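You operate a simulated robot arm through the tools that you are given. There is no shell and no other tool. Be economical: measure what you need, move in short steps, check, and stop when the job is done.

Carry out the task below with a simulated two-armed robot. There is one attempt and no reset: what you move stays moved.

## Task
Put the yellow bolt bag on the tall plywood crate top. Put the grey sample plaque on the plywood sheet top. Take the orange foam block and put it on the short grey cart top. Take the green lot tag and leave it on top of the aluminium heat sink. Any order will do. Set down upright: yellow bolt bag, orange foam block.

It is judged by the outcome, as a careful person would: the job done as asked, and still so three seconds after it is handed in. It fails if anything else is knocked over, pushed out of place, dropped, spilled or broken. Flat cloth is picked up by pressing the open fingertips on it (5 to 10 N) and closing them slowly along it; thin cloth reads only 2 to 8 mm in the jaws.

## Robot
Two 7-joint arms with two-finger parallel grippers on one trunk, on a base that drives. Base frame: it is fixed to the floor where the robot stands at the start and does not move with it; the origin is under the middle of the robot, x ahead of it, y to its left, z up; the surface under the hand at the start is at about z = 0.88. Units: m, degrees, N and s.
The left shoulder is at the start at [0.07, 0.13, 1.155], the right one opposite. With the tool pointing down near the work surface each hand reaches from about 0.22 to 0.52 m from the robot's upright axis, wherever it stands, measured 20 degrees to its own side. Places, roughly: aluminium heat sink [-3, 5.25, 0.75]; green lot tag [-3, 5, 0.75]; grey sample plaque [-11.25, 0.75, 0.75]; orange foam block [-6.5, 0, 0.75]; plywood sheet top [-11.5, 4, 0.7]; short grey cart top (18x40 cm) [-4.2, 1.44, 0.6]; tall plywood crate top [0.6, -1.1, 1]; yellow bolt bag [0.75, -0.25, 1]. Payload 1.57 kg a hand.
The tool frame of a hand sits at the grasp point between the pads (the TCP): z along the fingers, y along the line on which they close. The tips reach 0.03 m beyond it. The gripper opens to 0.08 m. The fingers are 0.017 m wide and 0.012 m thick; the gripper's body (0.04 by 0.082 m) begins 0.08 m behind the TCP.
Orientation is that of the tool frame in the base frame, as [roll, pitch, yaw] about the fixed x, y, z axes, in that order (R = Rz(yaw) Ry(pitch) Rx(roll)). With the fingers straight down and closing along the base's y, the tool's x points along the base's -x, its y along +y and its z along -z.

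## Interface
- The arms move only by the tool send_rows. It takes "left_motion", "right_motion" or both (then of equal length, played together; a hand with none holds still); each is a list of rows, each a list of 3 entries, a list of its own where there are three numbers: the closure in counts, from 0 (fully open) to 255 (shut), then the shift along the tool's x, y, z in units of 50 mm (1.0 is 50 mm), then the turn, a rotation vector about the tool's x, y, z in units of 5 degrees (1.0 is 5 degrees). In form: [[jaw, [x, y, z], [ax, ay, az]], ...]. A call has 1 to 12 rows; each row shifts and turns the commanded pose from where the row before left it, along the tool's axes as they then stand. A call with a number of a shift or a turn outside -1 to 1 is refused whole. Rows are played at 5 a second. More than 0.05 m and 8.6 degrees between two rows, or a gripper value outside its range, and nothing of the call is played. A pose out of reach is approached as far as the arm can. The call stops where the force on the tool passes 40 N (or 10 N more than at its start, if that is more) or the arm is blocked; 0.2 s more then pass. Each finger travels about 0.108 m/s and halts on what it meets, pressing with about 25 N; the grip force reading is that of the motor and also rises with nothing between the fingers. The clock runs only during rows and for 0.2 s after the last one: add rows that do not move to give the fingers time. It gives the time, the measured TCP pose, the force on the tool (base axes), the opening and the grip force at its end, in the units of the frame above (readings bear some noise), with the torque about the TCP (base axes, N m) and any sound that the robot's microphone picked up.
- Cameras (640 x 400 px; columns grow to the right, rows downward): "scene" is now at [0.138, -0.0284, 1.3905]; the picture's right is [-0.29, -0.96, 0.00], its down [-0.50, 0.15, -0.85] and it looks along [0.82, -0.25, -0.52] (base axes); focal length 282 px, centre (320, 200). "left" rides on the left gripper at [0.072, 0.007, -0.122] in its tool frame; the picture's right is [-0.09, 1.00, 0.00], its down [-0.84, -0.08, -0.54] and it looks along [-0.54, -0.05, 0.84] (tool axes); focal length 238 px, centre (320, 200). "right" rides on the right gripper at [0.072, -0.007, -0.122] in its tool frame; the picture's right is [0.09, 1.00, 0.00], its down [-0.84, 0.08, -0.54] and it looks along [-0.54, 0.05, 0.84] (tool axes); focal length 238 px, centre (320, 200).
- capture(camera): a new picture of that camera. No time passes.
- move_column(by): slides the trunk up (or, below 0, down) by that many m; the arms and the scene camera ride with it, the base frame stays. It gives what a move gives, with no picture.
- base_move(legs): drives the robot by 1 to 6 legs, each [ahead, left, turn to the left] in m, m and degrees, along the robot's own axes; the way and the turn of a leg run together, so that a leg with both is an arc; at most 1.5 m and 180 degrees a leg. The arms and the cameras ride along, it lands a little off, and it stops where it bumps. It gives what a move gives.
- head_to(pan, tilt): turns the head with the scene camera to pan (to the left, within 86 degrees either way) and tilt (down, from -29 to 69), counted from straight ahead of the robot. It gives what a move gives.
- measure_at(camera, pixels): there is no depth. For up to 12 entries [column, row, z] of the newest picture of that camera ("zoom" is the newest enlarged one), the place [x, y] in the base frame at which the ray of that pixel passes the height z, good to about 0.002 m. No time passes.
- close_up(camera, box): a new picture of the part [left, top, right, bottom] of that camera's present view, enlarged. No time passes.
- job_done(): hands the job in; it is judged then, once.

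Work in short steps. Measure before you move; look again where a grasp or a placing could have gone wrong, and mend it. You have 110 turns and 88 pictures in all, those below and enlarged ones among them. Open the grippers and draw the arms clear of the work before you hand the job in, unless the task says otherwise; then end with one line.

The tools are called by a JSON object that holds its "name" and its "arguments". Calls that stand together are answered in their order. send_rows: Moves the arms, as the interface text tells. Its arguments: {"type":"object","properties":{"left_motion":{"type":"array"},"right_motion":{"type":"array"}},"required":[]} The other tools are called the same way: move_column (by) slides the trunk up or down; base_move (legs) drives the base; head_to (pan, tilt) turns the head that bears the scene camera; capture (camera) takes a picture; measure_at (camera, pixels) gives the place at which the rays of pixels pass given heights; close_up (camera, box) takes an enlarged picture of a part of a camera's view; job_done () hands the job in.

At the start:

```text
t: 0.0
left_tool_pos: [0.4178, 0.0459, 1.1414]
left_orientation: [-180.0, 0.0, -179.9]
left_contact_force: [0.2, 1.0, -0.4]
left_torque: [0.02, 0.0, 0.02]
left_opening: 0.0801
left_grasp_force: 0.2
right_tool_pos: [0.3377, -0.2325, 1.2103]
right_orientation: [179.9, -0.1, 179.9]
right_contact_force: [0.0, -0.8, 0.0]
right_torque: [-0.01, -0.01, 0.0]
right_opening: 0.0802
right_grasp_force: 0.0
trunk travel left (down, up): [-0.793, 0.147]
robot x, y, heading: [-0.0005, -0.0029, 0.0]
head pan, tilt: [-16.7, 31.3]
```

scene: 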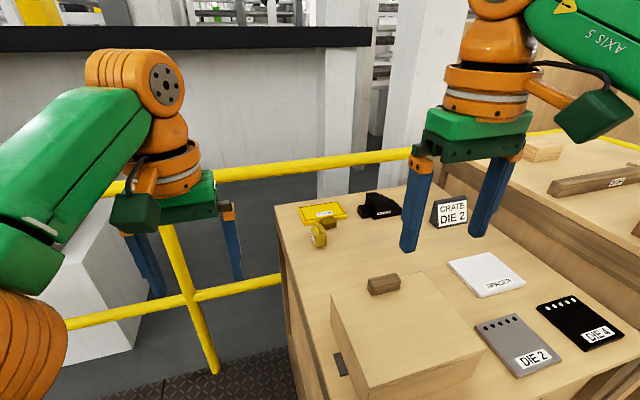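
right: 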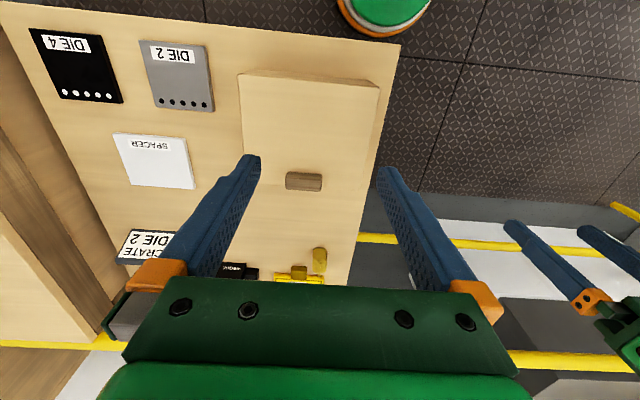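
left: 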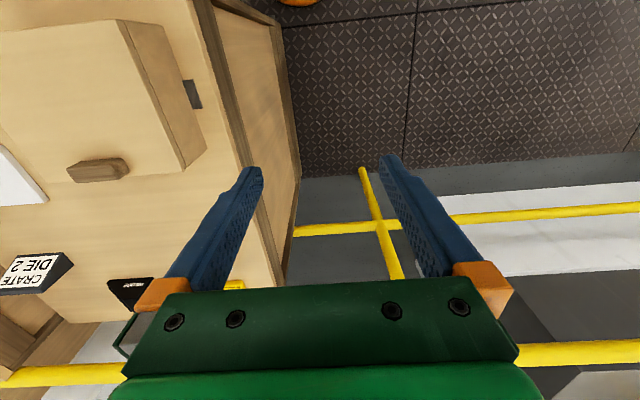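

The scene shows yellow items near (320,215) and (318,235) on the near crate; I zoom there to tell which is the bolt bag, and look at the whole right side.

{"name": "close_up", "arguments": {"camera": "scene", "box": [260, 180, 420, 280]}}

{"name": "head_to", "arguments": {"pan": -60, "tilt": 25}}

{"name": "capture", "arguments": {"camera": "scene"}}

```text
4.00 times, centred on (340, 230) of scene
```

zoom: 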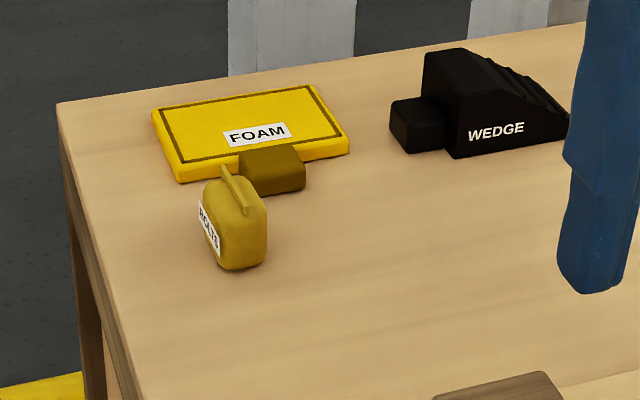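

```text
t: 1.1
left_tool_pos: [0.4173, 0.0462, 1.1412]
left_orientation: [-180.0, 0.0, -180.0]
left_contact_force: [0.2, -1.2, 0.5]
left_torque: [0.0, -0.01, 0.01]
left_opening: 0.08
left_grasp_force: 0.0
right_tool_pos: [0.3358, -0.2315, 1.2104]
right_orientation: [179.9, 0.0, 179.9]
right_contact_force: [0.9, 0.0, 0.6]
right_torque: [0.03, -0.02, 0.01]
right_opening: 0.0797
right_grasp_force: 0.0
trunk travel left (down, up): [-0.793, 0.147]
robot x, y, heading: [0.0011, -0.0017, 0.1]
head pan, tilt: [-60.0, 25.0]
```

```text
83 pictures are left
```

scene: 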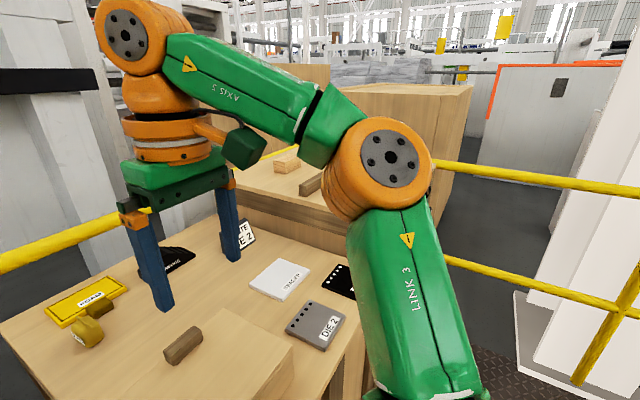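

The bolt bag is the little bag in front of the FOAM sheet; the tall crate candidates are seen at (285,165) and (400,90). I measure these.

{"name": "measure_at", "arguments": {"camera": "scene", "pixels": [[288, 162, 1.0], [288, 162, 0.88], [400, 88, 1.0], [470, 88, 1.0], [345, 88, 1.0], [430, 95, 1.0], [85, 345, 0.88], [250, 170, 0.88], [285, 320, 0.88], [85, 345, 1.0]]}}

{"name": "close_up", "arguments": {"camera": "right", "box": [200, 230, 360, 330]}}

```text
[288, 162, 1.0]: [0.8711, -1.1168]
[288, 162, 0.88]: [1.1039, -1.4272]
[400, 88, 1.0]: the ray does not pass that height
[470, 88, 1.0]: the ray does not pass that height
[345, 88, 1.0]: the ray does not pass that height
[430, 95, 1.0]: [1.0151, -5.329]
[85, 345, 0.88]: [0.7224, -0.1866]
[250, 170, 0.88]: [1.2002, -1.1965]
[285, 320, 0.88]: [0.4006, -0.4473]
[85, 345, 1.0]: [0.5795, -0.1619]
```

```text
4.00 times, centred on (280, 280) of right
```

zoom: 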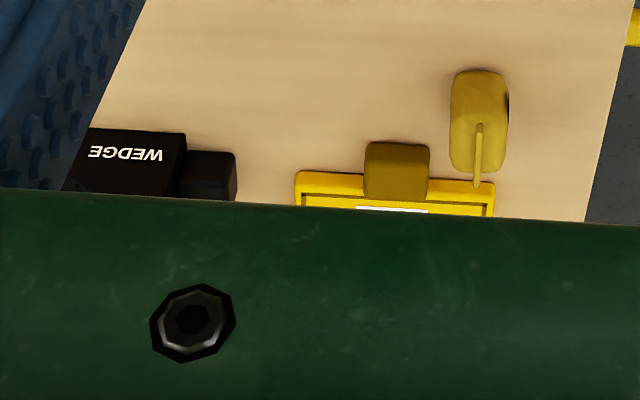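

I measure the crate's near edge and the bag from both views to triangulate.

{"name": "measure_at", "arguments": {"camera": "right", "pixels": [[398, 45, 0.88], [100, 8, 0.88], [318, 260, 0.88], [318, 260, 0.94], [320, 250, 0.88], [375, 85, 0.98], [243, 75, 0.98], [300, 180, 0.98], [350, 280, 0.88], [319, 272, 0.94], [319, 272, 0.96]]}}

{"name": "head_to", "arguments": {"pan": -25, "tilt": 45}}

{"name": "capture", "arguments": {"camera": "scene"}}

```text
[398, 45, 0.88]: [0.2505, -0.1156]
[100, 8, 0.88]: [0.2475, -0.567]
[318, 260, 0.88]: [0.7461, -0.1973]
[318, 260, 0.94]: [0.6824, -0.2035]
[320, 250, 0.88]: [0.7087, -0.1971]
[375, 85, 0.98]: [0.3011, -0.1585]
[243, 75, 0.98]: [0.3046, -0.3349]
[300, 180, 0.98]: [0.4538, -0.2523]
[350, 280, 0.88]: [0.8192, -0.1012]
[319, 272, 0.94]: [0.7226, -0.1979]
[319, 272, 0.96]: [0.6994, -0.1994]
```

```text
t: 2.1
left_tool_pos: [0.4203, 0.0461, 1.1415]
left_orientation: [-180.0, -0.1, 180.0]
left_contact_force: [0.2, -0.6, 0.4]
left_torque: [0.01, -0.02, 0.0]
left_opening: 0.0799
left_grasp_force: 0.1
right_tool_pos: [0.3356, -0.2316, 1.2108]
right_orientation: [179.8, 0.0, 179.9]
right_contact_force: [0.9, -0.7, -0.8]
right_torque: [0.0, 0.01, -0.01]
right_opening: 0.0799
right_grasp_force: 0.1
trunk travel left (down, up): [-0.793, 0.147]
robot x, y, heading: [-0.0024, 0.0023, 0.0]
head pan, tilt: [-25.0, 45.0]
```

```text
81 pictures are left
```

scene: 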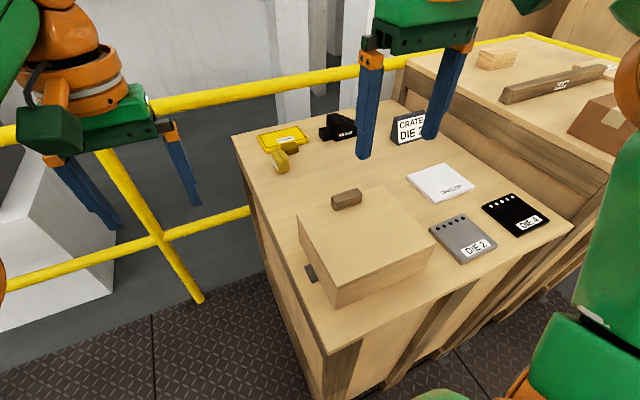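

Next I check the free floor to the crate's left (rail post foot at (200,300)) and crate edges, to plan standing there.

{"name": "measure_at", "arguments": {"camera": "scene", "pixels": [[200, 302, 0.0], [327, 353, 0.88], [232, 137, 0.88], [400, 100, 0.88], [572, 222, 0.88], [120, 325, 0.0], [275, 170, 0.88], [495, 60, 1.0], [550, 90, 1.0], [408, 65, 1.0], [612, 152, 1.0], [535, 33, 1.0]]}}

{"name": "head_to", "arguments": {"pan": 20, "tilt": 45}}

{"name": "capture", "arguments": {"camera": "scene"}}

```text
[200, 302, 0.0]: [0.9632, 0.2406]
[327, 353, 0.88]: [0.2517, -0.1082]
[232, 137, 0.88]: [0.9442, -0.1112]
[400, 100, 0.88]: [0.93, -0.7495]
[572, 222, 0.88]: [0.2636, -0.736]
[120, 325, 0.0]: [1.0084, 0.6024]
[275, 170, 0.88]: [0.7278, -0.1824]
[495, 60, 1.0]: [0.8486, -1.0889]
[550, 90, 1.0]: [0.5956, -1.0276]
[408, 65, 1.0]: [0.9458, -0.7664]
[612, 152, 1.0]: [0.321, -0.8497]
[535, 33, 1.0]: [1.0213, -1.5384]
```

```text
t: 3.2
left_tool_pos: [0.4194, 0.046, 1.1415]
left_orientation: [-180.0, 0.0, -180.0]
left_contact_force: [-0.1, -1.0, -1.0]
left_torque: [-0.02, 0.01, 0.02]
left_opening: 0.0797
left_grasp_force: 0.0
right_tool_pos: [0.3359, -0.2323, 1.2112]
right_orientation: [179.9, -0.1, 179.9]
right_contact_force: [0.9, -0.6, -0.3]
right_torque: [-0.03, -0.02, 0.01]
right_opening: 0.08
right_grasp_force: 0.1
trunk travel left (down, up): [-0.793, 0.147]
robot x, y, heading: [0.0029, -0.0013, -0.0]
head pan, tilt: [20.0, 45.0]
```

```text
80 pictures are left
```

scene: 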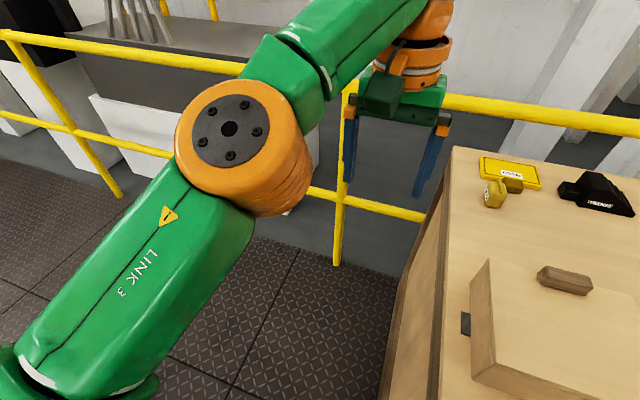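

Floor is free: crate spans x 0.25–0.94, y −0.11…−0.74, rail at x≈0.96. I drive to the crate's left side near (0.45, 0.24), heading about −38°, so the right hand reaches the bag at about (0.72,−0.19).

{"name": "base_move", "arguments": {"legs": [[0, 0.26, 0], [0, 0, -38], [0.34, 0.265, 0]]}}

{"name": "head_to", "arguments": {"pan": -15, "tilt": 45}}

{"name": "capture", "arguments": {"camera": "scene"}}

{"name": "capture", "arguments": {"camera": "right"}}

```text
t: 9.1
left_tool_pos: [0.7878, 0.0537, 1.1416]
left_orientation: [179.9, 0.0, 143.1]
left_contact_force: [0.2, 0.3, -0.1]
left_torque: [-0.02, -0.03, 0.02]
left_opening: 0.0801
left_grasp_force: 0.1
right_tool_pos: [0.5552, -0.1179, 1.2108]
right_orientation: [179.9, 0.0, 142.9]
right_contact_force: [-0.3, 0.3, 0.2]
right_torque: [-0.01, 0.01, -0.02]
right_opening: 0.0799
right_grasp_force: 0.1
trunk travel left (down, up): [-0.793, 0.147]
robot x, y, heading: [0.4276, 0.2698, -36.9]
head pan, tilt: [20.0, 45.0]
```

```text
t: 10.1
left_tool_pos: [0.7897, 0.0549, 1.141]
left_orientation: [179.9, 0.0, 143.2]
left_contact_force: [0.2, -0.4, 0.1]
left_torque: [0.0, 0.01, 0.0]
left_opening: 0.0801
left_grasp_force: 0.0
right_tool_pos: [0.5565, -0.1176, 1.2105]
right_orientation: [179.8, 0.0, 142.9]
right_contact_force: [0.6, -0.4, 1.2]
right_torque: [-0.01, 0.02, 0.0]
right_opening: 0.08
right_grasp_force: 0.1
trunk travel left (down, up): [-0.793, 0.147]
robot x, y, heading: [0.4233, 0.2687, -37.1]
head pan, tilt: [-15.0, 45.0]
```

```text
79 pictures are left
```

scene: 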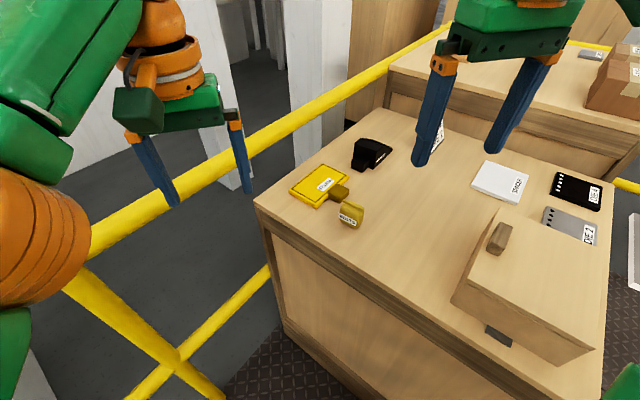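

```text
78 pictures are left
```

right: 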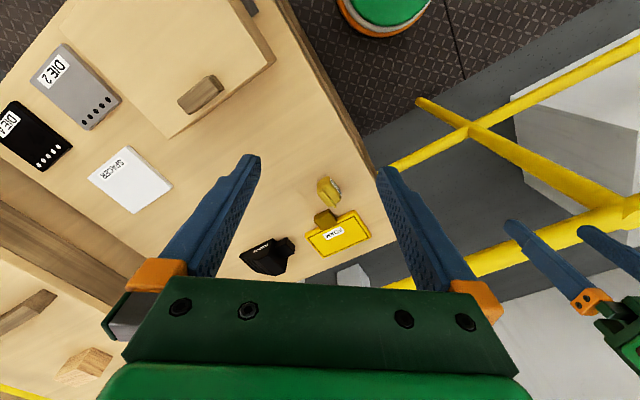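

Bag is at (351,215) in the scene picture and (328,190) in the right one; I enlarge both.

{"name": "close_up", "arguments": {"camera": "scene", "box": [304, 180, 400, 240]}}

{"name": "measure_at", "arguments": {"camera": "scene", "pixels": [[343, 228, 0.88], [362, 226, 0.88], [351, 228, 0.88], [352, 204, 0.95], [345, 194, 0.9]]}}

{"name": "close_up", "arguments": {"camera": "right", "box": [280, 160, 376, 220]}}

{"name": "measure_at", "arguments": {"camera": "right", "pixels": [[323, 180, 0.88], [334, 204, 0.94], [340, 188, 0.94], [326, 190, 0.94], [322, 180, 0.94]]}}

```text
6.67 times, centred on (352, 210) of scene
```

zoom: 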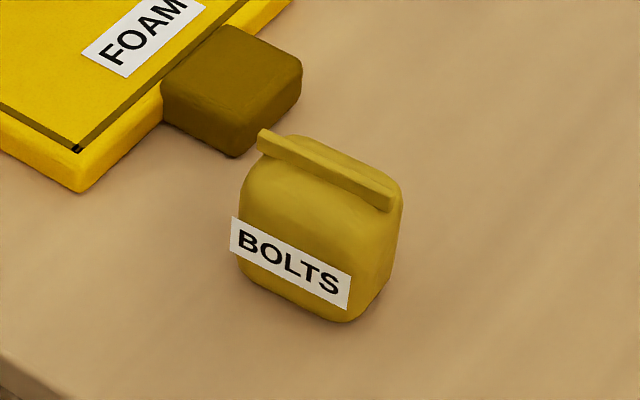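

```text
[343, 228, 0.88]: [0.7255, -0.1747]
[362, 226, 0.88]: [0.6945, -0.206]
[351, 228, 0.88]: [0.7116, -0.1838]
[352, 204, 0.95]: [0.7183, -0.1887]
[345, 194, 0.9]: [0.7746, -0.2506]
```

```text
6.67 times, centred on (328, 190) of right
```

zoom: 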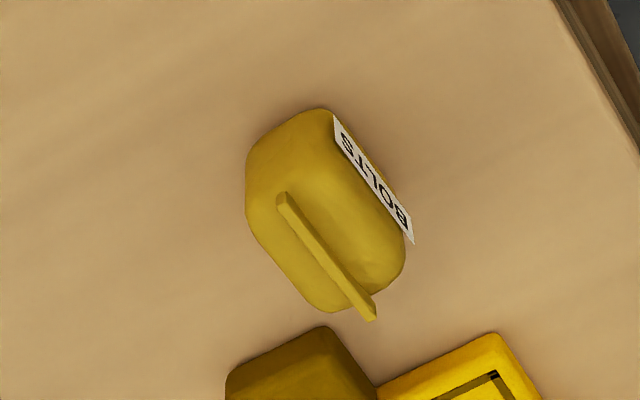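

```text
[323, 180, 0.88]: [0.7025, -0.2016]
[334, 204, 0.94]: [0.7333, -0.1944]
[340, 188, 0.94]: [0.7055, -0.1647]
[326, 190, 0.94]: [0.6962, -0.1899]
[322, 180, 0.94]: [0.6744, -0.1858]
```

I triangulate the ridge ends: scene (343.3,201),(362,209.5) and right (335.5,206.5),(322.5,190).

{"name": "measure_at", "arguments": {"camera": "scene", "pixels": [[343.3, 201, 0.93], [343.3, 201, 0.95], [343.3, 201, 0.97], [362, 209.5, 0.93], [362, 209.5, 0.95], [362, 209.5, 0.97], [340.7, 222.7, 0.885], [355.7, 228, 0.885]]}}

{"name": "measure_at", "arguments": {"camera": "right", "pixels": [[335.5, 206.8, 0.93], [335.5, 206.8, 0.95], [335.5, 206.8, 0.97], [322.5, 190, 0.93], [322.5, 190, 0.95], [322.5, 190, 0.97]]}}

```text
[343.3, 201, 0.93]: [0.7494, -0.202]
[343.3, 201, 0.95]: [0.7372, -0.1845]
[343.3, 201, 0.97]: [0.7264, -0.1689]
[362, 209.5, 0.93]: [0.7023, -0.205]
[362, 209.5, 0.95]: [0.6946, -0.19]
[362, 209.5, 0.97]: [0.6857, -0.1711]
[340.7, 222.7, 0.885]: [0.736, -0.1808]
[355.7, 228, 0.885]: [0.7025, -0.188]
```

```text
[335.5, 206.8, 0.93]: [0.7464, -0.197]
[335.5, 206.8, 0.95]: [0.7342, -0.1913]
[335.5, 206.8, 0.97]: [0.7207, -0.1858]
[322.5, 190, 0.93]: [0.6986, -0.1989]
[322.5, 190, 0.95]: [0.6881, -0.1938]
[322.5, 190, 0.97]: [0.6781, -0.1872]
```

Bag ridge centre ≈ (0.719,−0.196), top ≈0.94, ridge along x (about 5° off). I move the right hand above it and turn toward yaw ≈ −175.

{"name": "send_rows", "arguments": {"right_motion": [[0, [-0.708, 0.14, 0.4], [0, 0, 0]], [0, [-0.708, 0.14, 0.4], [0, 0, 0]], [0, [-0.708, 0.14, 0.4], [0, 0, 0]], [0, [-0.708, 0.14, 0.4], [0, 0, 0]], [0, [-0.708, 0.14, 0.4], [0, 0, 0]], [0, [0, 0, 0], [0, 0, -1]], [0, [0, 0, 0], [0, 0, -1]], [0, [0, 0, 0], [0, 0, -1]], [0, [0, 0, 0], [0, 0, -1]], [0, [0, 0, 0], [0, 0, -1]], [0, [0, 0, 0], [0, 0, -1]], [0, [0, 0, 0], [0, 0, -1]]]}}

{"name": "capture", "arguments": {"camera": "right"}}

```text
t: 12.7
left_tool_pos: [0.788, 0.0556, 1.1417]
left_orientation: [179.9, 0.1, 143.1]
left_contact_force: [1.1, 0.8, -0.7]
left_torque: [0.0, 0.0, -0.01]
left_opening: 0.0799
left_grasp_force: 0.1
right_tool_pos: [0.625, -0.1209, 1.079]
right_orientation: [180.0, 0.1, 178.0]
right_contact_force: [0.2, 0.5, 0.1]
right_torque: [0.01, 0.01, 0.01]
right_opening: 0.0801
right_grasp_force: 0.1
right hand out of reach, approached as far as the arm can: row 1, 2, 3, 4, 5, 9, 10, 11, 12
trunk travel left (down, up): [-0.793, 0.147]
robot x, y, heading: [0.4265, 0.2661, -37.0]
head pan, tilt: [-15.0, 45.0]
```

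```text
75 pictures are left
```

right: 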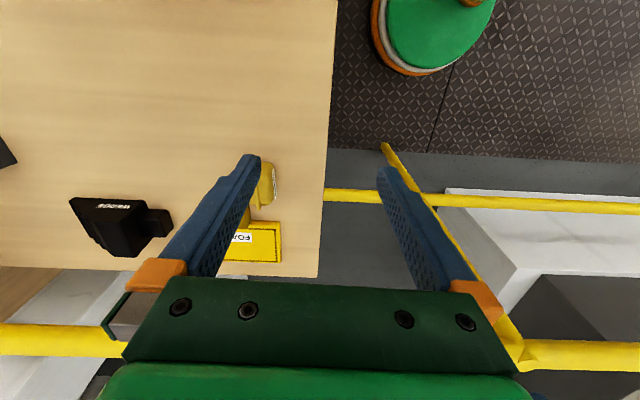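

The reach fell short (hand at 0.625,−0.121). I pull the left hand back 0.1 m and up for rail clearance, then drive 0.10 m ahead.

{"name": "send_rows", "arguments": {"left_motion": [[0, [0.8, 0, -0.8], [0, 0, 0]], [0, [0.8, 0, -0.8], [0, 0, 0]], [0, [0, 0, 0], [0, 0, 0]]]}}

{"name": "base_move", "arguments": {"legs": [[0.105, 0, 0]]}}

{"name": "capture", "arguments": {"camera": "right"}}

{"name": "capture", "arguments": {"camera": "scene"}}

```text
refused: row 1 steps farther than a row can; nothing moved
```

```text
t: 13.8
left_tool_pos: [0.8714, -0.0063, 1.1417]
left_orientation: [-179.9, 0.2, 143.0]
left_contact_force: [-1.1, 0.1, 0.5]
left_torque: [-0.01, -0.02, -0.03]
left_opening: 0.0802
left_grasp_force: 0.0
right_tool_pos: [0.7071, -0.1814, 1.0803]
right_orientation: [-179.9, 0.2, 177.9]
right_contact_force: [-0.1, 1.2, 0.7]
right_torque: [-0.05, 0.0, 0.0]
right_opening: 0.08
right_grasp_force: 0.0
trunk travel left (down, up): [-0.793, 0.147]
robot x, y, heading: [0.5092, 0.2055, -36.9]
head pan, tilt: [-15.0, 45.0]
```

```text
74 pictures are left
```

right: 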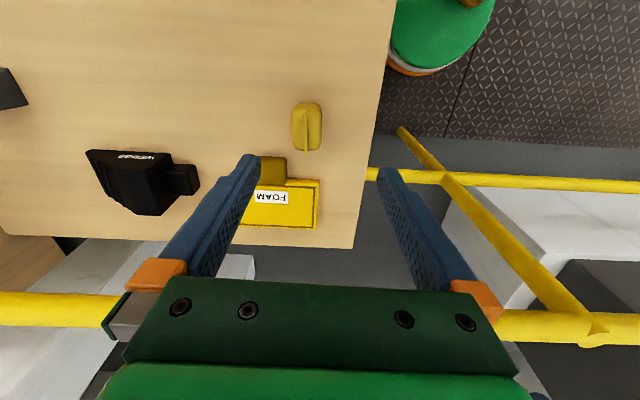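

```text
73 pictures are left
```

scene: 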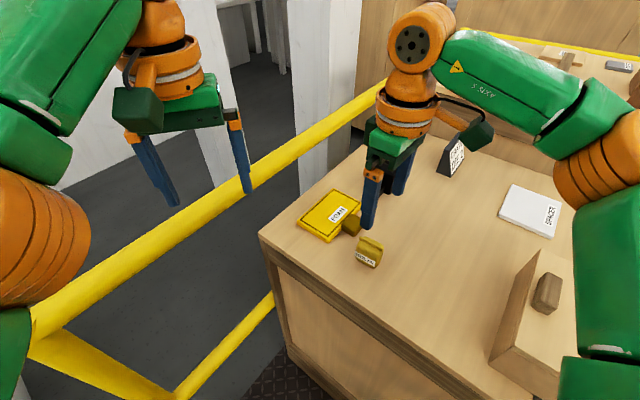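

Now near. I check the bag with the new right-picture (ridge (307,108)–(305,152)) and do a null row to see whether the commanded pose stays put.

{"name": "send_rows", "arguments": {"right_motion": [[0, [0, 0, 0], [0, 0, 0]]]}}

{"name": "measure_at", "arguments": {"camera": "right", "pixels": [[307, 108, 0.94], [305, 152, 0.94], [293, 125, 0.92], [321, 125, 0.92], [306, 102, 0.92], [290, 182, 0.9]]}}

```text
t: 14.2
left_tool_pos: [0.8735, -0.0088, 1.1413]
left_orientation: [180.0, 0.1, 143.1]
left_contact_force: [-0.2, -0.6, 0.2]
left_torque: [0.01, -0.01, 0.0]
left_opening: 0.08
left_grasp_force: 0.1
right_tool_pos: [0.7097, -0.1836, 1.0785]
right_orientation: [-180.0, 0.1, 177.9]
right_contact_force: [-0.4, -0.1, -0.1]
right_torque: [0.0, 0.01, -0.02]
right_opening: 0.0801
right_grasp_force: 0.0
trunk travel left (down, up): [-0.793, 0.147]
robot x, y, heading: [0.5098, 0.2077, -36.8]
head pan, tilt: [-15.0, 45.0]
```

```text
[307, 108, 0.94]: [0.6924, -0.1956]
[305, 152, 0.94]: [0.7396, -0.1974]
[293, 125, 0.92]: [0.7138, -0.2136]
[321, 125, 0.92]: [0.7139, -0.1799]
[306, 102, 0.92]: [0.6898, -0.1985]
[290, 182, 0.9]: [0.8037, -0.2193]
```

Bag centre (0.716,−0.197), axis along x. I shift slightly and descend to TCP z≈0.915.

{"name": "send_rows", "arguments": {"right_motion": [[0, [-0.13, -0.26, 0], [0, 0, 0]], [0, [0, 0, 0.8], [0, 0, 0]], [0, [0, 0, 0.8], [0, 0, 0]], [0, [0, 0, 0.8], [0, 0, 0]], [0, [0, 0, 0.5], [0, 0, 0]], [0, [0, 0, 0.3], [0, 0, 0]], [0, [0, 0, 0], [0, 0, 0]]]}}

{"name": "capture", "arguments": {"camera": "right"}}

```text
t: 15.8
left_tool_pos: [0.8731, -0.008, 1.1407]
left_orientation: [179.9, 0.0, 143.1]
left_contact_force: [0.6, -0.2, 0.4]
left_torque: [0.0, 0.02, -0.02]
left_opening: 0.0799
left_grasp_force: 0.0
right_tool_pos: [0.7106, -0.1844, 0.9188]
right_orientation: [-180.0, 0.0, 178.0]
right_contact_force: [-0.3, -0.4, 0.2]
right_torque: [0.01, 0.0, -0.03]
right_opening: 0.0801
right_grasp_force: 0.0
right hand out of reach, approached as far as the arm can: row 1
trunk travel left (down, up): [-0.793, 0.147]
robot x, y, heading: [0.5121, 0.2071, -36.8]
head pan, tilt: [-15.0, 45.0]
```

```text
72 pictures are left
```

right: 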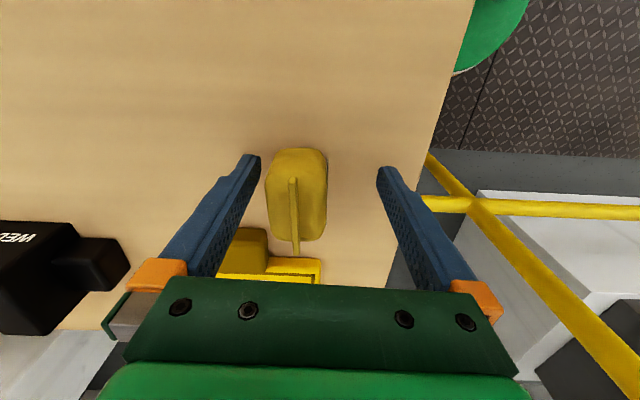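

The lateral shift was lost at height; I do it now (−0.0125 m along y, +0.005 x) at the low height.

{"name": "send_rows", "arguments": {"right_motion": [[0, [-0.05, -0.13, 0.04], [0, 0, 0]], [0, [-0.05, -0.13, 0.04], [0, 0, 0]], [0, [0, 0, 0], [0, 0, 0]]]}}

```text
t: 16.6
left_tool_pos: [0.8744, -0.0088, 1.1405]
left_orientation: [180.0, 0.0, 143.0]
left_contact_force: [-0.4, 0.5, 0.0]
left_torque: [-0.01, 0.0, 0.0]
left_opening: 0.0798
left_grasp_force: 0.0
right_tool_pos: [0.7098, -0.1832, 0.9182]
right_orientation: [-180.0, 0.0, 177.9]
right_contact_force: [-0.1, -0.5, -0.5]
right_torque: [0.03, -0.01, 0.03]
right_opening: 0.08
right_grasp_force: 0.1
right hand out of reach, approached as far as the arm can: row 1, 2
trunk travel left (down, up): [-0.793, 0.147]
robot x, y, heading: [0.5066, 0.2049, -37.0]
head pan, tilt: [-15.0, 45.0]
```

Arm is at its limit; I shift the base by the ~1.4 cm instead.

{"name": "base_move", "arguments": {"legs": [[0.013, -0.008, 0]]}}

{"name": "capture", "arguments": {"camera": "right"}}

```text
t: 17.4
left_tool_pos: [0.8772, -0.0202, 1.1432]
left_orientation: [-179.9, 0.3, 143.1]
left_contact_force: [0.6, -0.5, -0.3]
left_torque: [-0.04, 0.0, -0.02]
left_opening: 0.0798
left_grasp_force: 0.0
right_tool_pos: [0.7149, -0.1959, 0.9199]
right_orientation: [180.0, 0.1, 177.9]
right_contact_force: [0.1, 0.0, -0.1]
right_torque: [-0.02, -0.02, 0.03]
right_opening: 0.0797
right_grasp_force: 0.0
trunk travel left (down, up): [-0.793, 0.147]
robot x, y, heading: [0.5171, 0.194, -36.9]
head pan, tilt: [-15.0, 45.0]
```

```text
71 pictures are left
```

right: 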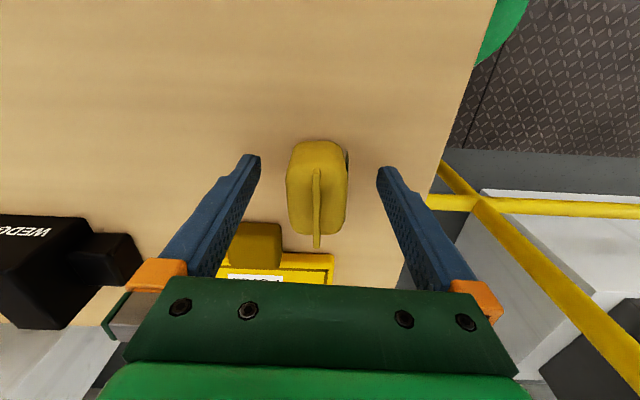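

Centred now. I close gently in steps and check.

{"name": "send_rows", "arguments": {"right_motion": [[80, [0, 0, 0.08], [0, 0, 0]], [130, [0, 0, 0], [0, 0, 0]], [180, [0, 0, 0], [0, 0, 0]], [200, [0, 0, 0], [0, 0, 0]], [200, [0, 0, 0], [0, 0, 0]]]}}

```text
t: 18.6
left_tool_pos: [0.8797, -0.0217, 1.1403]
left_orientation: [180.0, 0.0, 143.0]
left_contact_force: [0.1, 0.0, -0.5]
left_torque: [0.02, 0.03, 0.02]
left_opening: 0.0801
left_grasp_force: 0.0
right_tool_pos: [0.7165, -0.1981, 0.9139]
right_orientation: [180.0, 0.1, 177.9]
right_contact_force: [-0.4, 0.0, -0.3]
right_torque: [0.0, 0.03, 0.0]
right_opening: 0.0354
right_grasp_force: 25.1
trunk travel left (down, up): [-0.793, 0.147]
robot x, y, heading: [0.5174, 0.1889, -36.9]
head pan, tilt: [-15.0, 45.0]
```

Holding at 35 mm. I raise the trunk to lift it, then look.

{"name": "move_column", "arguments": {"by": 0.145}}

{"name": "capture", "arguments": {"camera": "right"}}

```text
t: 20.3
left_tool_pos: [0.8794, -0.0236, 1.2852]
left_orientation: [-180.0, 0.0, 143.0]
left_contact_force: [-0.3, -0.4, -0.6]
left_torque: [-0.01, -0.01, -0.01]
left_opening: 0.0801
left_grasp_force: 0.2
right_tool_pos: [0.7156, -0.1986, 1.0602]
right_orientation: [179.9, 0.1, 177.9]
right_contact_force: [-0.9, 0.4, -0.6]
right_torque: [0.05, 0.0, 0.0]
right_opening: 0.0352
right_grasp_force: 24.7
trunk travel left (down, up): [-0.938, 0.002]
robot x, y, heading: [0.5175, 0.1905, -36.9]
head pan, tilt: [-15.0, 45.0]
```

```text
70 pictures are left
```

right: 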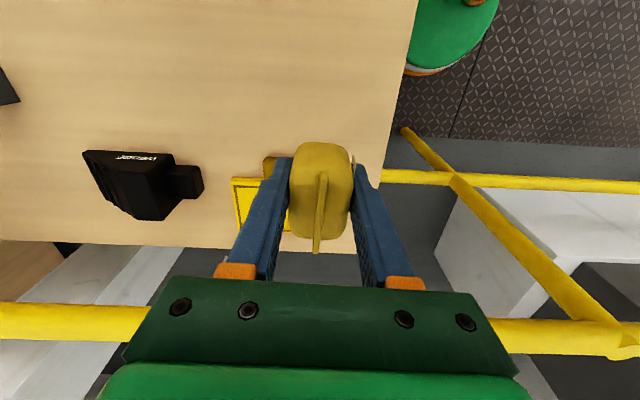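

Bag is held well. I draw the hand back toward the robot, up 0.1 m, and unwind the wrist.

{"name": "send_rows", "arguments": {"right_motion": [[200, [0.2, 0.4, -0.4], [0, 0, 0.5]], [200, [0.2, 0.4, -0.4], [0, 0, 1]], [200, [0.2, 0.4, -0.4], [0, 0, 1]], [200, [0.2, 0.4, -0.4], [0, 0, 1]], [200, [0.2, 0.4, -0.4], [0, 0, 1]], [200, [0, 0, 0], [0, 0, 1]], [200, [0, 0, 0], [0, 0, 1]], [200, [0, 0, 0], [0, 0, 0.5]], [200, [0, 0, 0], [0, 0, 0]]]}}

{"name": "capture", "arguments": {"camera": "scene"}}

```text
t: 22.3
left_tool_pos: [0.8791, -0.022, 1.2863]
left_orientation: [180.0, 0.0, 143.0]
left_contact_force: [0.1, -0.1, -0.4]
left_torque: [0.0, -0.04, -0.02]
left_opening: 0.08
left_grasp_force: 0.0
right_tool_pos: [0.6842, -0.0917, 1.1587]
right_orientation: [180.0, 0.0, 142.9]
right_contact_force: [0.1, 1.2, -1.1]
right_torque: [-0.01, -0.01, 0.0]
right_opening: 0.0353
right_grasp_force: 24.6
trunk travel left (down, up): [-0.938, 0.002]
robot x, y, heading: [0.5157, 0.1914, -37.1]
head pan, tilt: [-15.0, 45.0]
```

```text
69 pictures are left
```

scene: 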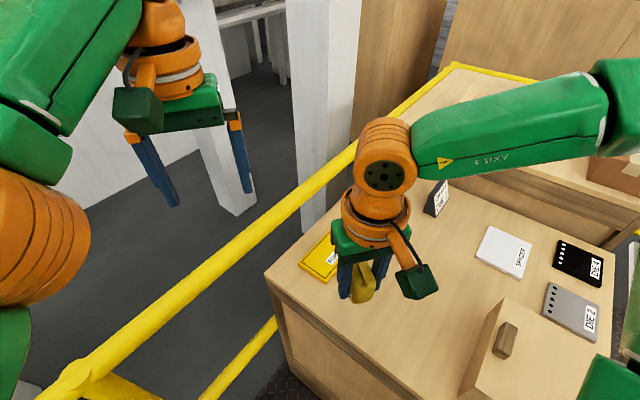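

I back away (world −x 0.6), straighten the heading, then look toward the tall crate to check the floor.

{"name": "base_move", "arguments": {"legs": [[-0.48, -0.361, 0], [0, 0, 37]]}}

{"name": "head_to", "arguments": {"pan": -70, "tilt": 35}}

{"name": "capture", "arguments": {"camera": "scene"}}

```text
t: 27.5
left_tool_pos: [0.3265, 0.2341, 1.2859]
left_orientation: [-180.0, 0.0, -179.9]
left_contact_force: [0.0, -0.3, -0.3]
left_torque: [0.0, 0.02, 0.0]
left_opening: 0.08
left_grasp_force: 0.0
right_tool_pos: [0.2135, 0.0618, 1.1594]
right_orientation: [179.9, 0.0, 180.0]
right_contact_force: [-0.2, 0.0, -0.3]
right_torque: [0.0, -0.02, -0.01]
right_opening: 0.0354
right_grasp_force: 25.3
trunk travel left (down, up): [-0.938, 0.002]
robot x, y, heading: [-0.0915, 0.187, -0.1]
head pan, tilt: [-15.0, 45.0]
```

```text
t: 28.7
left_tool_pos: [0.3268, 0.2361, 1.2861]
left_orientation: [180.0, 0.0, -179.9]
left_contact_force: [-0.9, 0.0, -1.6]
left_torque: [-0.02, -0.04, -0.02]
left_opening: 0.08
left_grasp_force: 0.0
right_tool_pos: [0.2139, 0.0637, 1.1605]
right_orientation: [-179.9, 0.1, 179.8]
right_contact_force: [0.3, 0.8, -0.8]
right_torque: [-0.01, -0.01, -0.03]
right_opening: 0.0353
right_grasp_force: 25.4
trunk travel left (down, up): [-0.938, 0.002]
robot x, y, heading: [-0.0893, 0.1914, 0.1]
head pan, tilt: [-70.0, 35.0]
```

```text
68 pictures are left
```

scene: 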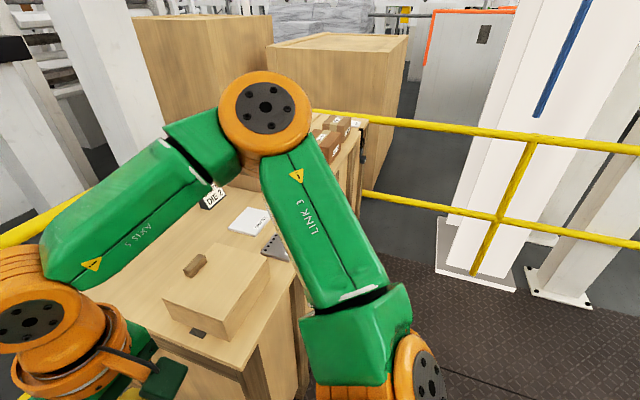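

The floor along the crates' near side is free; rail post foot at (475,275). I measure it, then drive 0.75 m to the right and look again.

{"name": "measure_at", "arguments": {"camera": "scene", "pixels": [[475, 275, 0.0], [360, 190, 0.0], [362, 125, 1.0], [345, 200, 0.9]]}}

{"name": "base_move", "arguments": {"legs": [[-0.05, -0.8, 0]]}}

{"name": "head_to", "arguments": {"pan": -20, "tilt": 40}}

{"name": "capture", "arguments": {"camera": "scene"}}

```text
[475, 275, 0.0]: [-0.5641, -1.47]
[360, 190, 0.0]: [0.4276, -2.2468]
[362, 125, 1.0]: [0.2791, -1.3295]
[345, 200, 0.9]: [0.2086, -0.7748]
```

```text
t: 33.1
left_tool_pos: [0.2766, -0.5766, 1.2857]
left_orientation: [-179.8, -0.1, 179.9]
left_contact_force: [-0.3, -0.8, -0.9]
left_torque: [-0.02, -0.01, -0.01]
left_opening: 0.0798
left_grasp_force: 0.0
right_tool_pos: [0.1639, -0.7489, 1.159]
right_orientation: [180.0, 0.0, 179.7]
right_contact_force: [-0.5, 0.6, 0.4]
right_torque: [-0.05, -0.01, -0.02]
right_opening: 0.0354
right_grasp_force: 24.8
trunk travel left (down, up): [-0.938, 0.002]
robot x, y, heading: [-0.1424, -0.6225, -0.3]
head pan, tilt: [-70.0, 35.0]
```

```text
t: 34.3
left_tool_pos: [0.2769, -0.5781, 1.2859]
left_orientation: [-179.9, 0.0, 179.9]
left_contact_force: [0.7, -0.3, 0.0]
left_torque: [0.03, -0.01, -0.02]
left_opening: 0.0802
left_grasp_force: 0.0
right_tool_pos: [0.1633, -0.7506, 1.1587]
right_orientation: [180.0, 0.1, 179.7]
right_contact_force: [0.0, 1.3, -0.4]
right_torque: [0.0, -0.01, 0.01]
right_opening: 0.0354
right_grasp_force: 25.0
trunk travel left (down, up): [-0.938, 0.002]
robot x, y, heading: [-0.1403, -0.6241, -0.1]
head pan, tilt: [-20.0, 40.0]
```

```text
67 pictures are left
```

scene: 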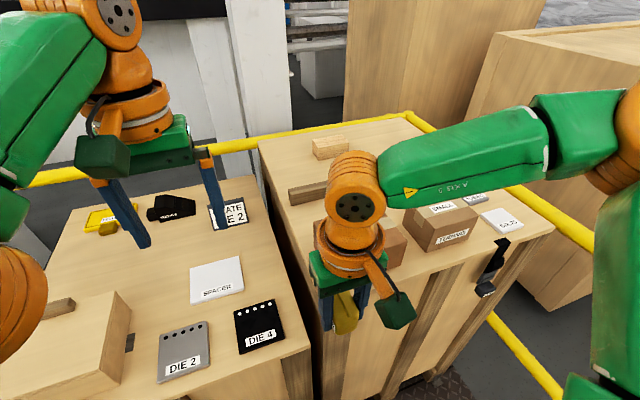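

The tall crate carries boxes, a bar and a slip; I measure its corners, and drive 0.3 further right to view the middle.

{"name": "measure_at", "arguments": {"camera": "scene", "pixels": [[258, 142, 1.0], [410, 115, 1.0], [553, 230, 1.0], [258, 142, 1.05], [553, 230, 1.05], [300, 220, 1.0]]}}

{"name": "base_move", "arguments": {"legs": [[0, -0.3, 0]]}}

{"name": "head_to", "arguments": {"pan": 0, "tilt": 40}}

{"name": "capture", "arguments": {"camera": "scene"}}

{"name": "capture", "arguments": {"camera": "left"}}

```text
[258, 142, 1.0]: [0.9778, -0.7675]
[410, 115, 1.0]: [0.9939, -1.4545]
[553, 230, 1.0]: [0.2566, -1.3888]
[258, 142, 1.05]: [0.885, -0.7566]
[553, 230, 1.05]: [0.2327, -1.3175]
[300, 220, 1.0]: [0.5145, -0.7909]
```

```text
t: 36.3
left_tool_pos: [0.2778, -0.8695, 1.285]
left_orientation: [-179.9, 0.1, -179.7]
left_contact_force: [0.4, 0.0, 0.4]
left_torque: [0.02, -0.03, 0.0]
left_opening: 0.0801
left_grasp_force: 0.0
right_tool_pos: [0.1631, -1.0424, 1.1592]
right_orientation: [-179.9, 0.2, 180.0]
right_contact_force: [0.1, 0.0, -0.9]
right_torque: [-0.01, 0.01, 0.0]
right_opening: 0.0355
right_grasp_force: 25.0
trunk travel left (down, up): [-0.938, 0.002]
robot x, y, heading: [-0.1421, -0.9226, 0.4]
head pan, tilt: [-20.0, 40.0]
```

```text
t: 37.1
left_tool_pos: [0.2786, -0.8716, 1.285]
left_orientation: [-180.0, 0.0, -179.7]
left_contact_force: [-0.1, -0.1, -0.5]
left_torque: [-0.01, -0.03, 0.02]
left_opening: 0.08
left_grasp_force: 0.0
right_tool_pos: [0.1658, -1.0438, 1.1588]
right_orientation: [180.0, 0.1, 179.9]
right_contact_force: [0.0, -0.2, -0.3]
right_torque: [0.0, 0.02, 0.02]
right_opening: 0.0353
right_grasp_force: 24.8
trunk travel left (down, up): [-0.938, 0.002]
robot x, y, heading: [-0.1392, -0.9192, 0.0]
head pan, tilt: [0.0, 40.0]
```

```text
66 pictures are left
```

scene: 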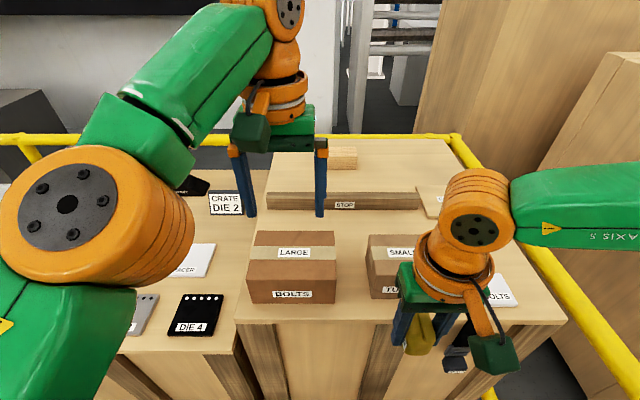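

```text
65 pictures are left
```

left: 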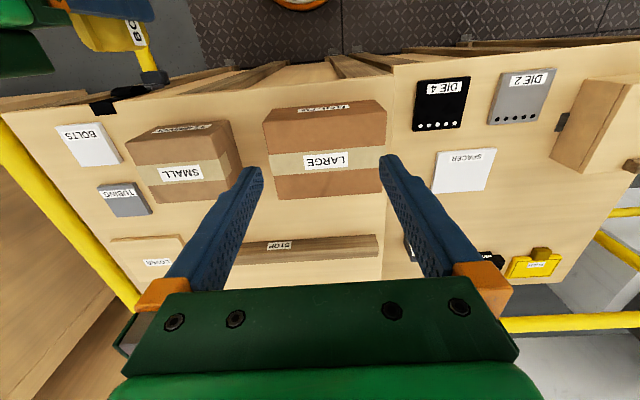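

I measure the free spots on the tall crate: the gap between boxes (250,150) and the strip between boxes and STOP bar (250,225) in the left picture.

{"name": "measure_at", "arguments": {"camera": "left", "pixels": [[5, 115, 1.0], [390, 68, 1.0], [268, 190, 1.0], [262, 108, 1.1], [238, 180, 1.0], [380, 198, 1.0], [240, 250, 1.0], [375, 262, 1.0], [375, 235, 1.03], [150, 212, 1.0], [275, 200, 1.0], [160, 202, 1.0]]}}

{"name": "measure_at", "arguments": {"camera": "scene", "pixels": [[248, 303, 1.0], [336, 303, 1.0], [368, 298, 1.0], [370, 235, 1.1], [336, 232, 1.1], [252, 232, 1.1], [270, 208, 1.0], [420, 210, 1.0], [565, 320, 1.0], [240, 320, 1.0], [337, 260, 1.0]]}}

```text
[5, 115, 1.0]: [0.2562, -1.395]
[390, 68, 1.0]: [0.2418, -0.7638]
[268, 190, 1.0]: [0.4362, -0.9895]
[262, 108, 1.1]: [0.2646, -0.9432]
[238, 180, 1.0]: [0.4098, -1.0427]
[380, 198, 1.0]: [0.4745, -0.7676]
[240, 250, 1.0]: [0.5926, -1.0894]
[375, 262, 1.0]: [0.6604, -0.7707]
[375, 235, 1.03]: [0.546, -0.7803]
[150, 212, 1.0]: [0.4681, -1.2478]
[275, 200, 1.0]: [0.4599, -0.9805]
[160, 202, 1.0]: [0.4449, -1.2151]
```

```text
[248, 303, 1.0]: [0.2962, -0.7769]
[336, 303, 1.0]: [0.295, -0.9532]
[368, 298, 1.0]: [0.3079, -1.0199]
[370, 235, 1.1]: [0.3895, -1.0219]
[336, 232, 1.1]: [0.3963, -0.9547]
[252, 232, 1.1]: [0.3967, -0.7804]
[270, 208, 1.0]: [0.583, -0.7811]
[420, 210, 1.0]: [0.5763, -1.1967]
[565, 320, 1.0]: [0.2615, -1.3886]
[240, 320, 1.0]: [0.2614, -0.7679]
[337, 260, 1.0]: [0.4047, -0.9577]
```

Free strip behind the boxes: x 0.42–0.575, y −0.78…−1.2; I'll set the bag at (0.485,−0.99). I drive ahead so the hand lines up with the gap between boxes.

{"name": "base_move", "arguments": {"legs": [[0.145, 0.054, 0]]}}

{"name": "send_rows", "arguments": {"right_motion": [[200, [-0.6, 0, 0], [0, 0, 0]], [200, [-0.6, 0, 0], [0, 0, 0]], [200, [-0.6, 0, 0], [0, 0, 0]], [200, [-0.6, 0, 0], [0, 0, 0]], [200, [-0.6, 0, 0], [0, 0, 0]], [200, [-0.5, 0, 0], [0, 0, 0]], [200, [0, 0, 0], [0, 0, 0]]]}}

{"name": "capture", "arguments": {"camera": "right"}}

{"name": "capture", "arguments": {"camera": "scene"}}

```text
t: 38.5
left_tool_pos: [0.4155, -0.8164, 1.2885]
left_orientation: [179.9, 0.2, -179.3]
left_contact_force: [0.0, -0.3, 0.5]
left_torque: [0.02, -0.05, 0.03]
left_opening: 0.0801
left_grasp_force: 0.1
right_tool_pos: [0.305, -0.9893, 1.161]
right_orientation: [179.8, 0.3, -179.6]
right_contact_force: [-1.2, -0.6, -0.8]
right_torque: [0.02, -0.03, 0.03]
right_opening: 0.0354
right_grasp_force: 25.0
trunk travel left (down, up): [-0.938, 0.002]
robot x, y, heading: [-0.0001, -0.8632, 0.7]
head pan, tilt: [0.0, 40.0]
```

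```text
t: 40.1
left_tool_pos: [0.4205, -0.8155, 1.2862]
left_orientation: [180.0, 0.0, -179.3]
left_contact_force: [0.5, 0.5, 0.5]
left_torque: [-0.01, -0.01, -0.01]
left_opening: 0.08
left_grasp_force: 0.0
right_tool_pos: [0.4271, -1.034, 1.1604]
right_orientation: [-180.0, 0.2, -179.7]
right_contact_force: [-0.5, -1.2, -0.2]
right_torque: [0.0, -0.03, 0.0]
right_opening: 0.0354
right_grasp_force: 24.9
right hand out of reach, approached as far as the arm can: row 3, 4, 5, 6
trunk travel left (down, up): [-0.938, 0.002]
robot x, y, heading: [0.0019, -0.8627, 0.6]
head pan, tilt: [0.0, 40.0]
```

```text
64 pictures are left
```

right: 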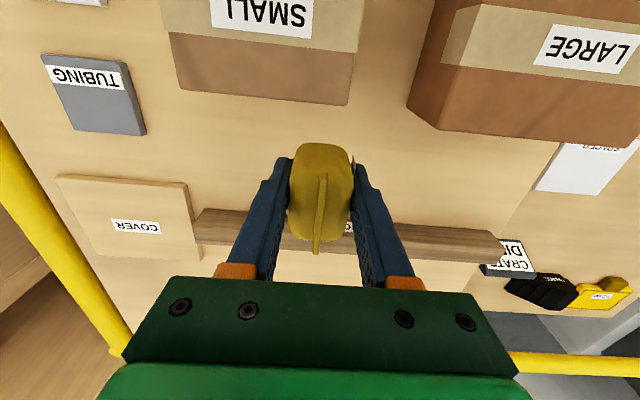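

```text
63 pictures are left
```

scene: 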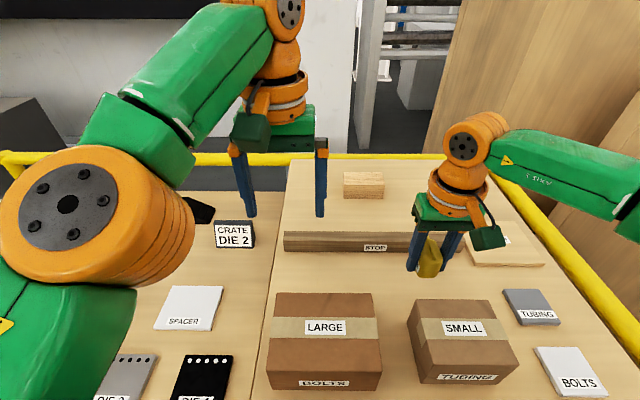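

Reach is limited at this height; I measure box back edges in the right picture before descending while extending.

{"name": "measure_at", "arguments": {"camera": "right", "pixels": [[182, 92, 1.0], [350, 104, 1.0], [408, 108, 1.0], [530, 138, 1.0], [200, 210, 1.0], [205, 240, 1.0], [440, 130, 1.0]]}}

{"name": "send_rows", "arguments": {"right_motion": [[200, [-0.2, 0.2, 0.4], [0, 0, 0]], [200, [-0.2, 0.2, 0.4], [0, 0, 0]], [200, [-0.3, 0.2, 0], [0, 0, 0]], [200, [-0.3, 0.2, 0], [0, 0, 0]], [200, [0, 0, 0], [0, 0, 0]]]}}

```text
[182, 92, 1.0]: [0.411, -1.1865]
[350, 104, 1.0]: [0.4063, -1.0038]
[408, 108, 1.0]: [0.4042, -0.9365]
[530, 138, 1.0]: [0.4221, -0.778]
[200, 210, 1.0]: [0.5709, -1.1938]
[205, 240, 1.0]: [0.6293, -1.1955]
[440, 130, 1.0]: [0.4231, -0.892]
```

```text
t: 41.3
left_tool_pos: [0.4213, -0.8142, 1.286]
left_orientation: [180.0, 0.0, -179.4]
left_contact_force: [0.1, -0.2, -0.2]
left_torque: [0.0, 0.0, 0.03]
left_opening: 0.0795
left_grasp_force: 0.0
right_tool_pos: [0.4195, -1.0311, 1.1241]
right_orientation: [179.8, 0.1, -179.6]
right_contact_force: [-0.3, 0.4, 0.2]
right_torque: [0.01, 0.03, 0.01]
right_opening: 0.0352
right_grasp_force: 24.9
right hand out of reach, approached as far as the arm can: row 1, 2, 3, 4
trunk travel left (down, up): [-0.938, 0.002]
robot x, y, heading: [0.0059, -0.8674, 0.7]
head pan, tilt: [0.0, 40.0]
```

Limit is ~0.45 m from the axis. I look steeply down to see how near the base is to the crate before creeping forward.

{"name": "head_to", "arguments": {"pan": 0, "tilt": 69}}

{"name": "capture", "arguments": {"camera": "scene"}}

```text
t: 42.2
left_tool_pos: [0.4204, -0.8144, 1.2853]
left_orientation: [179.9, 0.0, -179.4]
left_contact_force: [-0.9, 0.3, -0.6]
left_torque: [-0.03, 0.05, -0.01]
left_opening: 0.0803
left_grasp_force: 0.1
right_tool_pos: [0.4203, -1.0322, 1.1242]
right_orientation: [179.9, 0.2, -179.6]
right_contact_force: [0.1, 0.6, -1.0]
right_torque: [0.0, -0.02, 0.0]
right_opening: 0.0353
right_grasp_force: 24.7
trunk travel left (down, up): [-0.938, 0.002]
robot x, y, heading: [0.0021, -0.8662, 0.7]
head pan, tilt: [0.0, 68.8]
```

```text
62 pictures are left
```

scene: 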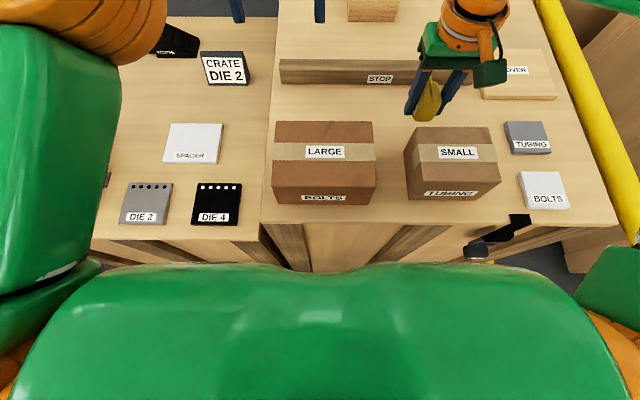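

I creep 0.04 m ahead, watching for a bump.

{"name": "base_move", "arguments": {"legs": [[0.04, 0.01, 0]]}}

{"name": "capture", "arguments": {"camera": "right"}}

```text
t: 43.3
left_tool_pos: [0.4574, -0.8055, 1.2858]
left_orientation: [-180.0, -0.1, -179.6]
left_contact_force: [-0.2, 0.6, 0.2]
left_torque: [-0.02, -0.01, 0.01]
left_opening: 0.0801
left_grasp_force: 0.0
right_tool_pos: [0.4579, -1.0214, 1.1251]
right_orientation: [179.9, 0.2, -179.9]
right_contact_force: [1.3, 0.4, -0.5]
right_torque: [-0.03, -0.01, 0.01]
right_opening: 0.0355
right_grasp_force: 25.0
trunk travel left (down, up): [-0.938, 0.002]
robot x, y, heading: [0.0427, -0.8548, 0.3]
head pan, tilt: [0.0, 68.8]
stopped in leg 1: the robot was blocked; the commanded pose is now the measured one
```

```text
61 pictures are left
```

right: 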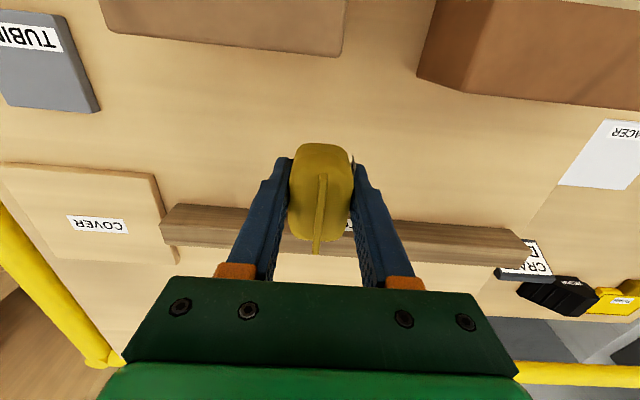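

Blocked gently at x=0.043; hand is at (0.458,−1.021), behind the boxes in clear space. I lower with the trunk to just above the top.

{"name": "move_column", "arguments": {"by": -0.075}}

{"name": "send_rows", "arguments": {"right_motion": [[200, [0, 0, 0.1], [0, 0, 0]], [200, [0, 0, 0.1], [0, 0, 0]], [200, [0, 0, 0], [0, 0, 0]]]}}

{"name": "capture", "arguments": {"camera": "right"}}

```text
t: 44.4
left_tool_pos: [0.4561, -0.8042, 1.2119]
left_orientation: [-179.9, 0.2, -179.5]
left_contact_force: [0.1, -0.3, -0.4]
left_torque: [-0.02, -0.01, 0.0]
left_opening: 0.0798
left_grasp_force: 0.0
right_tool_pos: [0.457, -1.0216, 1.0507]
right_orientation: [179.9, 0.5, -179.7]
right_contact_force: [0.6, -1.7, 17.8]
right_torque: [-0.05, -0.1, -0.04]
right_opening: 0.0355
right_grasp_force: 24.7
trunk travel left (down, up): [-0.863, 0.077]
robot x, y, heading: [0.0439, -0.8538, 0.6]
head pan, tilt: [0.0, 68.8]
```

```text
t: 44.9
left_tool_pos: [0.4533, -0.8032, 1.2136]
left_orientation: [-179.9, 0.3, -179.5]
left_contact_force: [-0.2, -0.4, 0.3]
left_torque: [0.0, -0.01, 0.03]
left_opening: 0.0799
left_grasp_force: 0.0
right_tool_pos: [0.4556, -1.0219, 1.0503]
right_orientation: [179.9, 1.0, -179.7]
right_contact_force: [-3.0, 0.1, 17.9]
right_torque: [-0.11, 0.4, -0.03]
right_opening: 0.0351
right_grasp_force: 25.0
trunk travel left (down, up): [-0.863, 0.077]
robot x, y, heading: [0.0394, -0.8527, 0.4]
head pan, tilt: [0.0, 68.8]
stopped in row 2 (right hand): the force on the tool passed its limit at 46 N (the readings are from after the stop); the commanded pose is now the measured one
```

```text
60 pictures are left
```

right: 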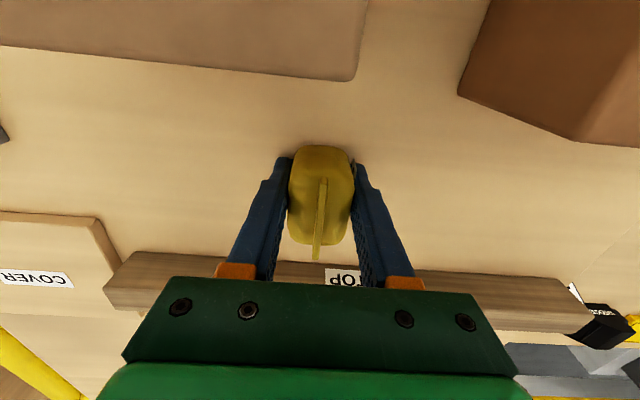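

Contact made (top ≈1.016). I relieve the press by 2 mm and open.

{"name": "send_rows", "arguments": {"right_motion": [[200, [0, 0, -0.04], [0, 0, 0]], [150, [0, 0, 0], [0, 0, 0]], [80, [0, 0, 0], [0, 0, 0]], [0, [0, 0, 0], [0, 0, 0]], [0, [0, 0, 0], [0, 0, 0]], [0, [0, 0, 0], [0, 0, 0]]]}}

{"name": "capture", "arguments": {"camera": "right"}}

```text
t: 46.2
left_tool_pos: [0.4564, -0.8016, 1.2118]
left_orientation: [-179.9, 0.1, -179.5]
left_contact_force: [0.0, 0.2, 0.5]
left_torque: [-0.02, 0.02, -0.02]
left_opening: 0.0802
left_grasp_force: 0.1
right_tool_pos: [0.4579, -1.0194, 1.0497]
right_orientation: [180.0, 0.7, -179.8]
right_contact_force: [0.0, 4.8, 5.2]
right_torque: [-0.06, 0.09, -0.09]
right_opening: 0.0755
right_grasp_force: 0.0
trunk travel left (down, up): [-0.863, 0.077]
robot x, y, heading: [0.0389, -0.8567, 0.8]
head pan, tilt: [0.0, 68.8]
```

```text
59 pictures are left
```

right: 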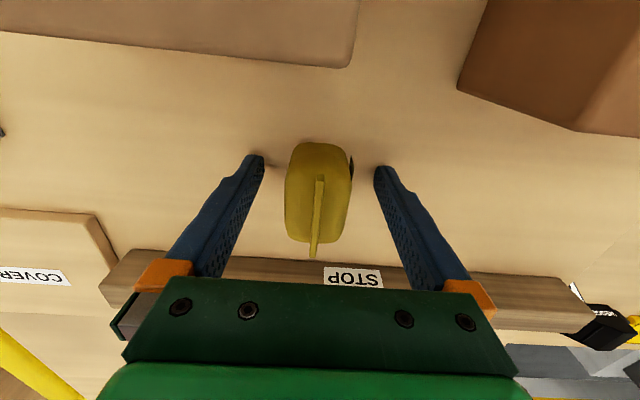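

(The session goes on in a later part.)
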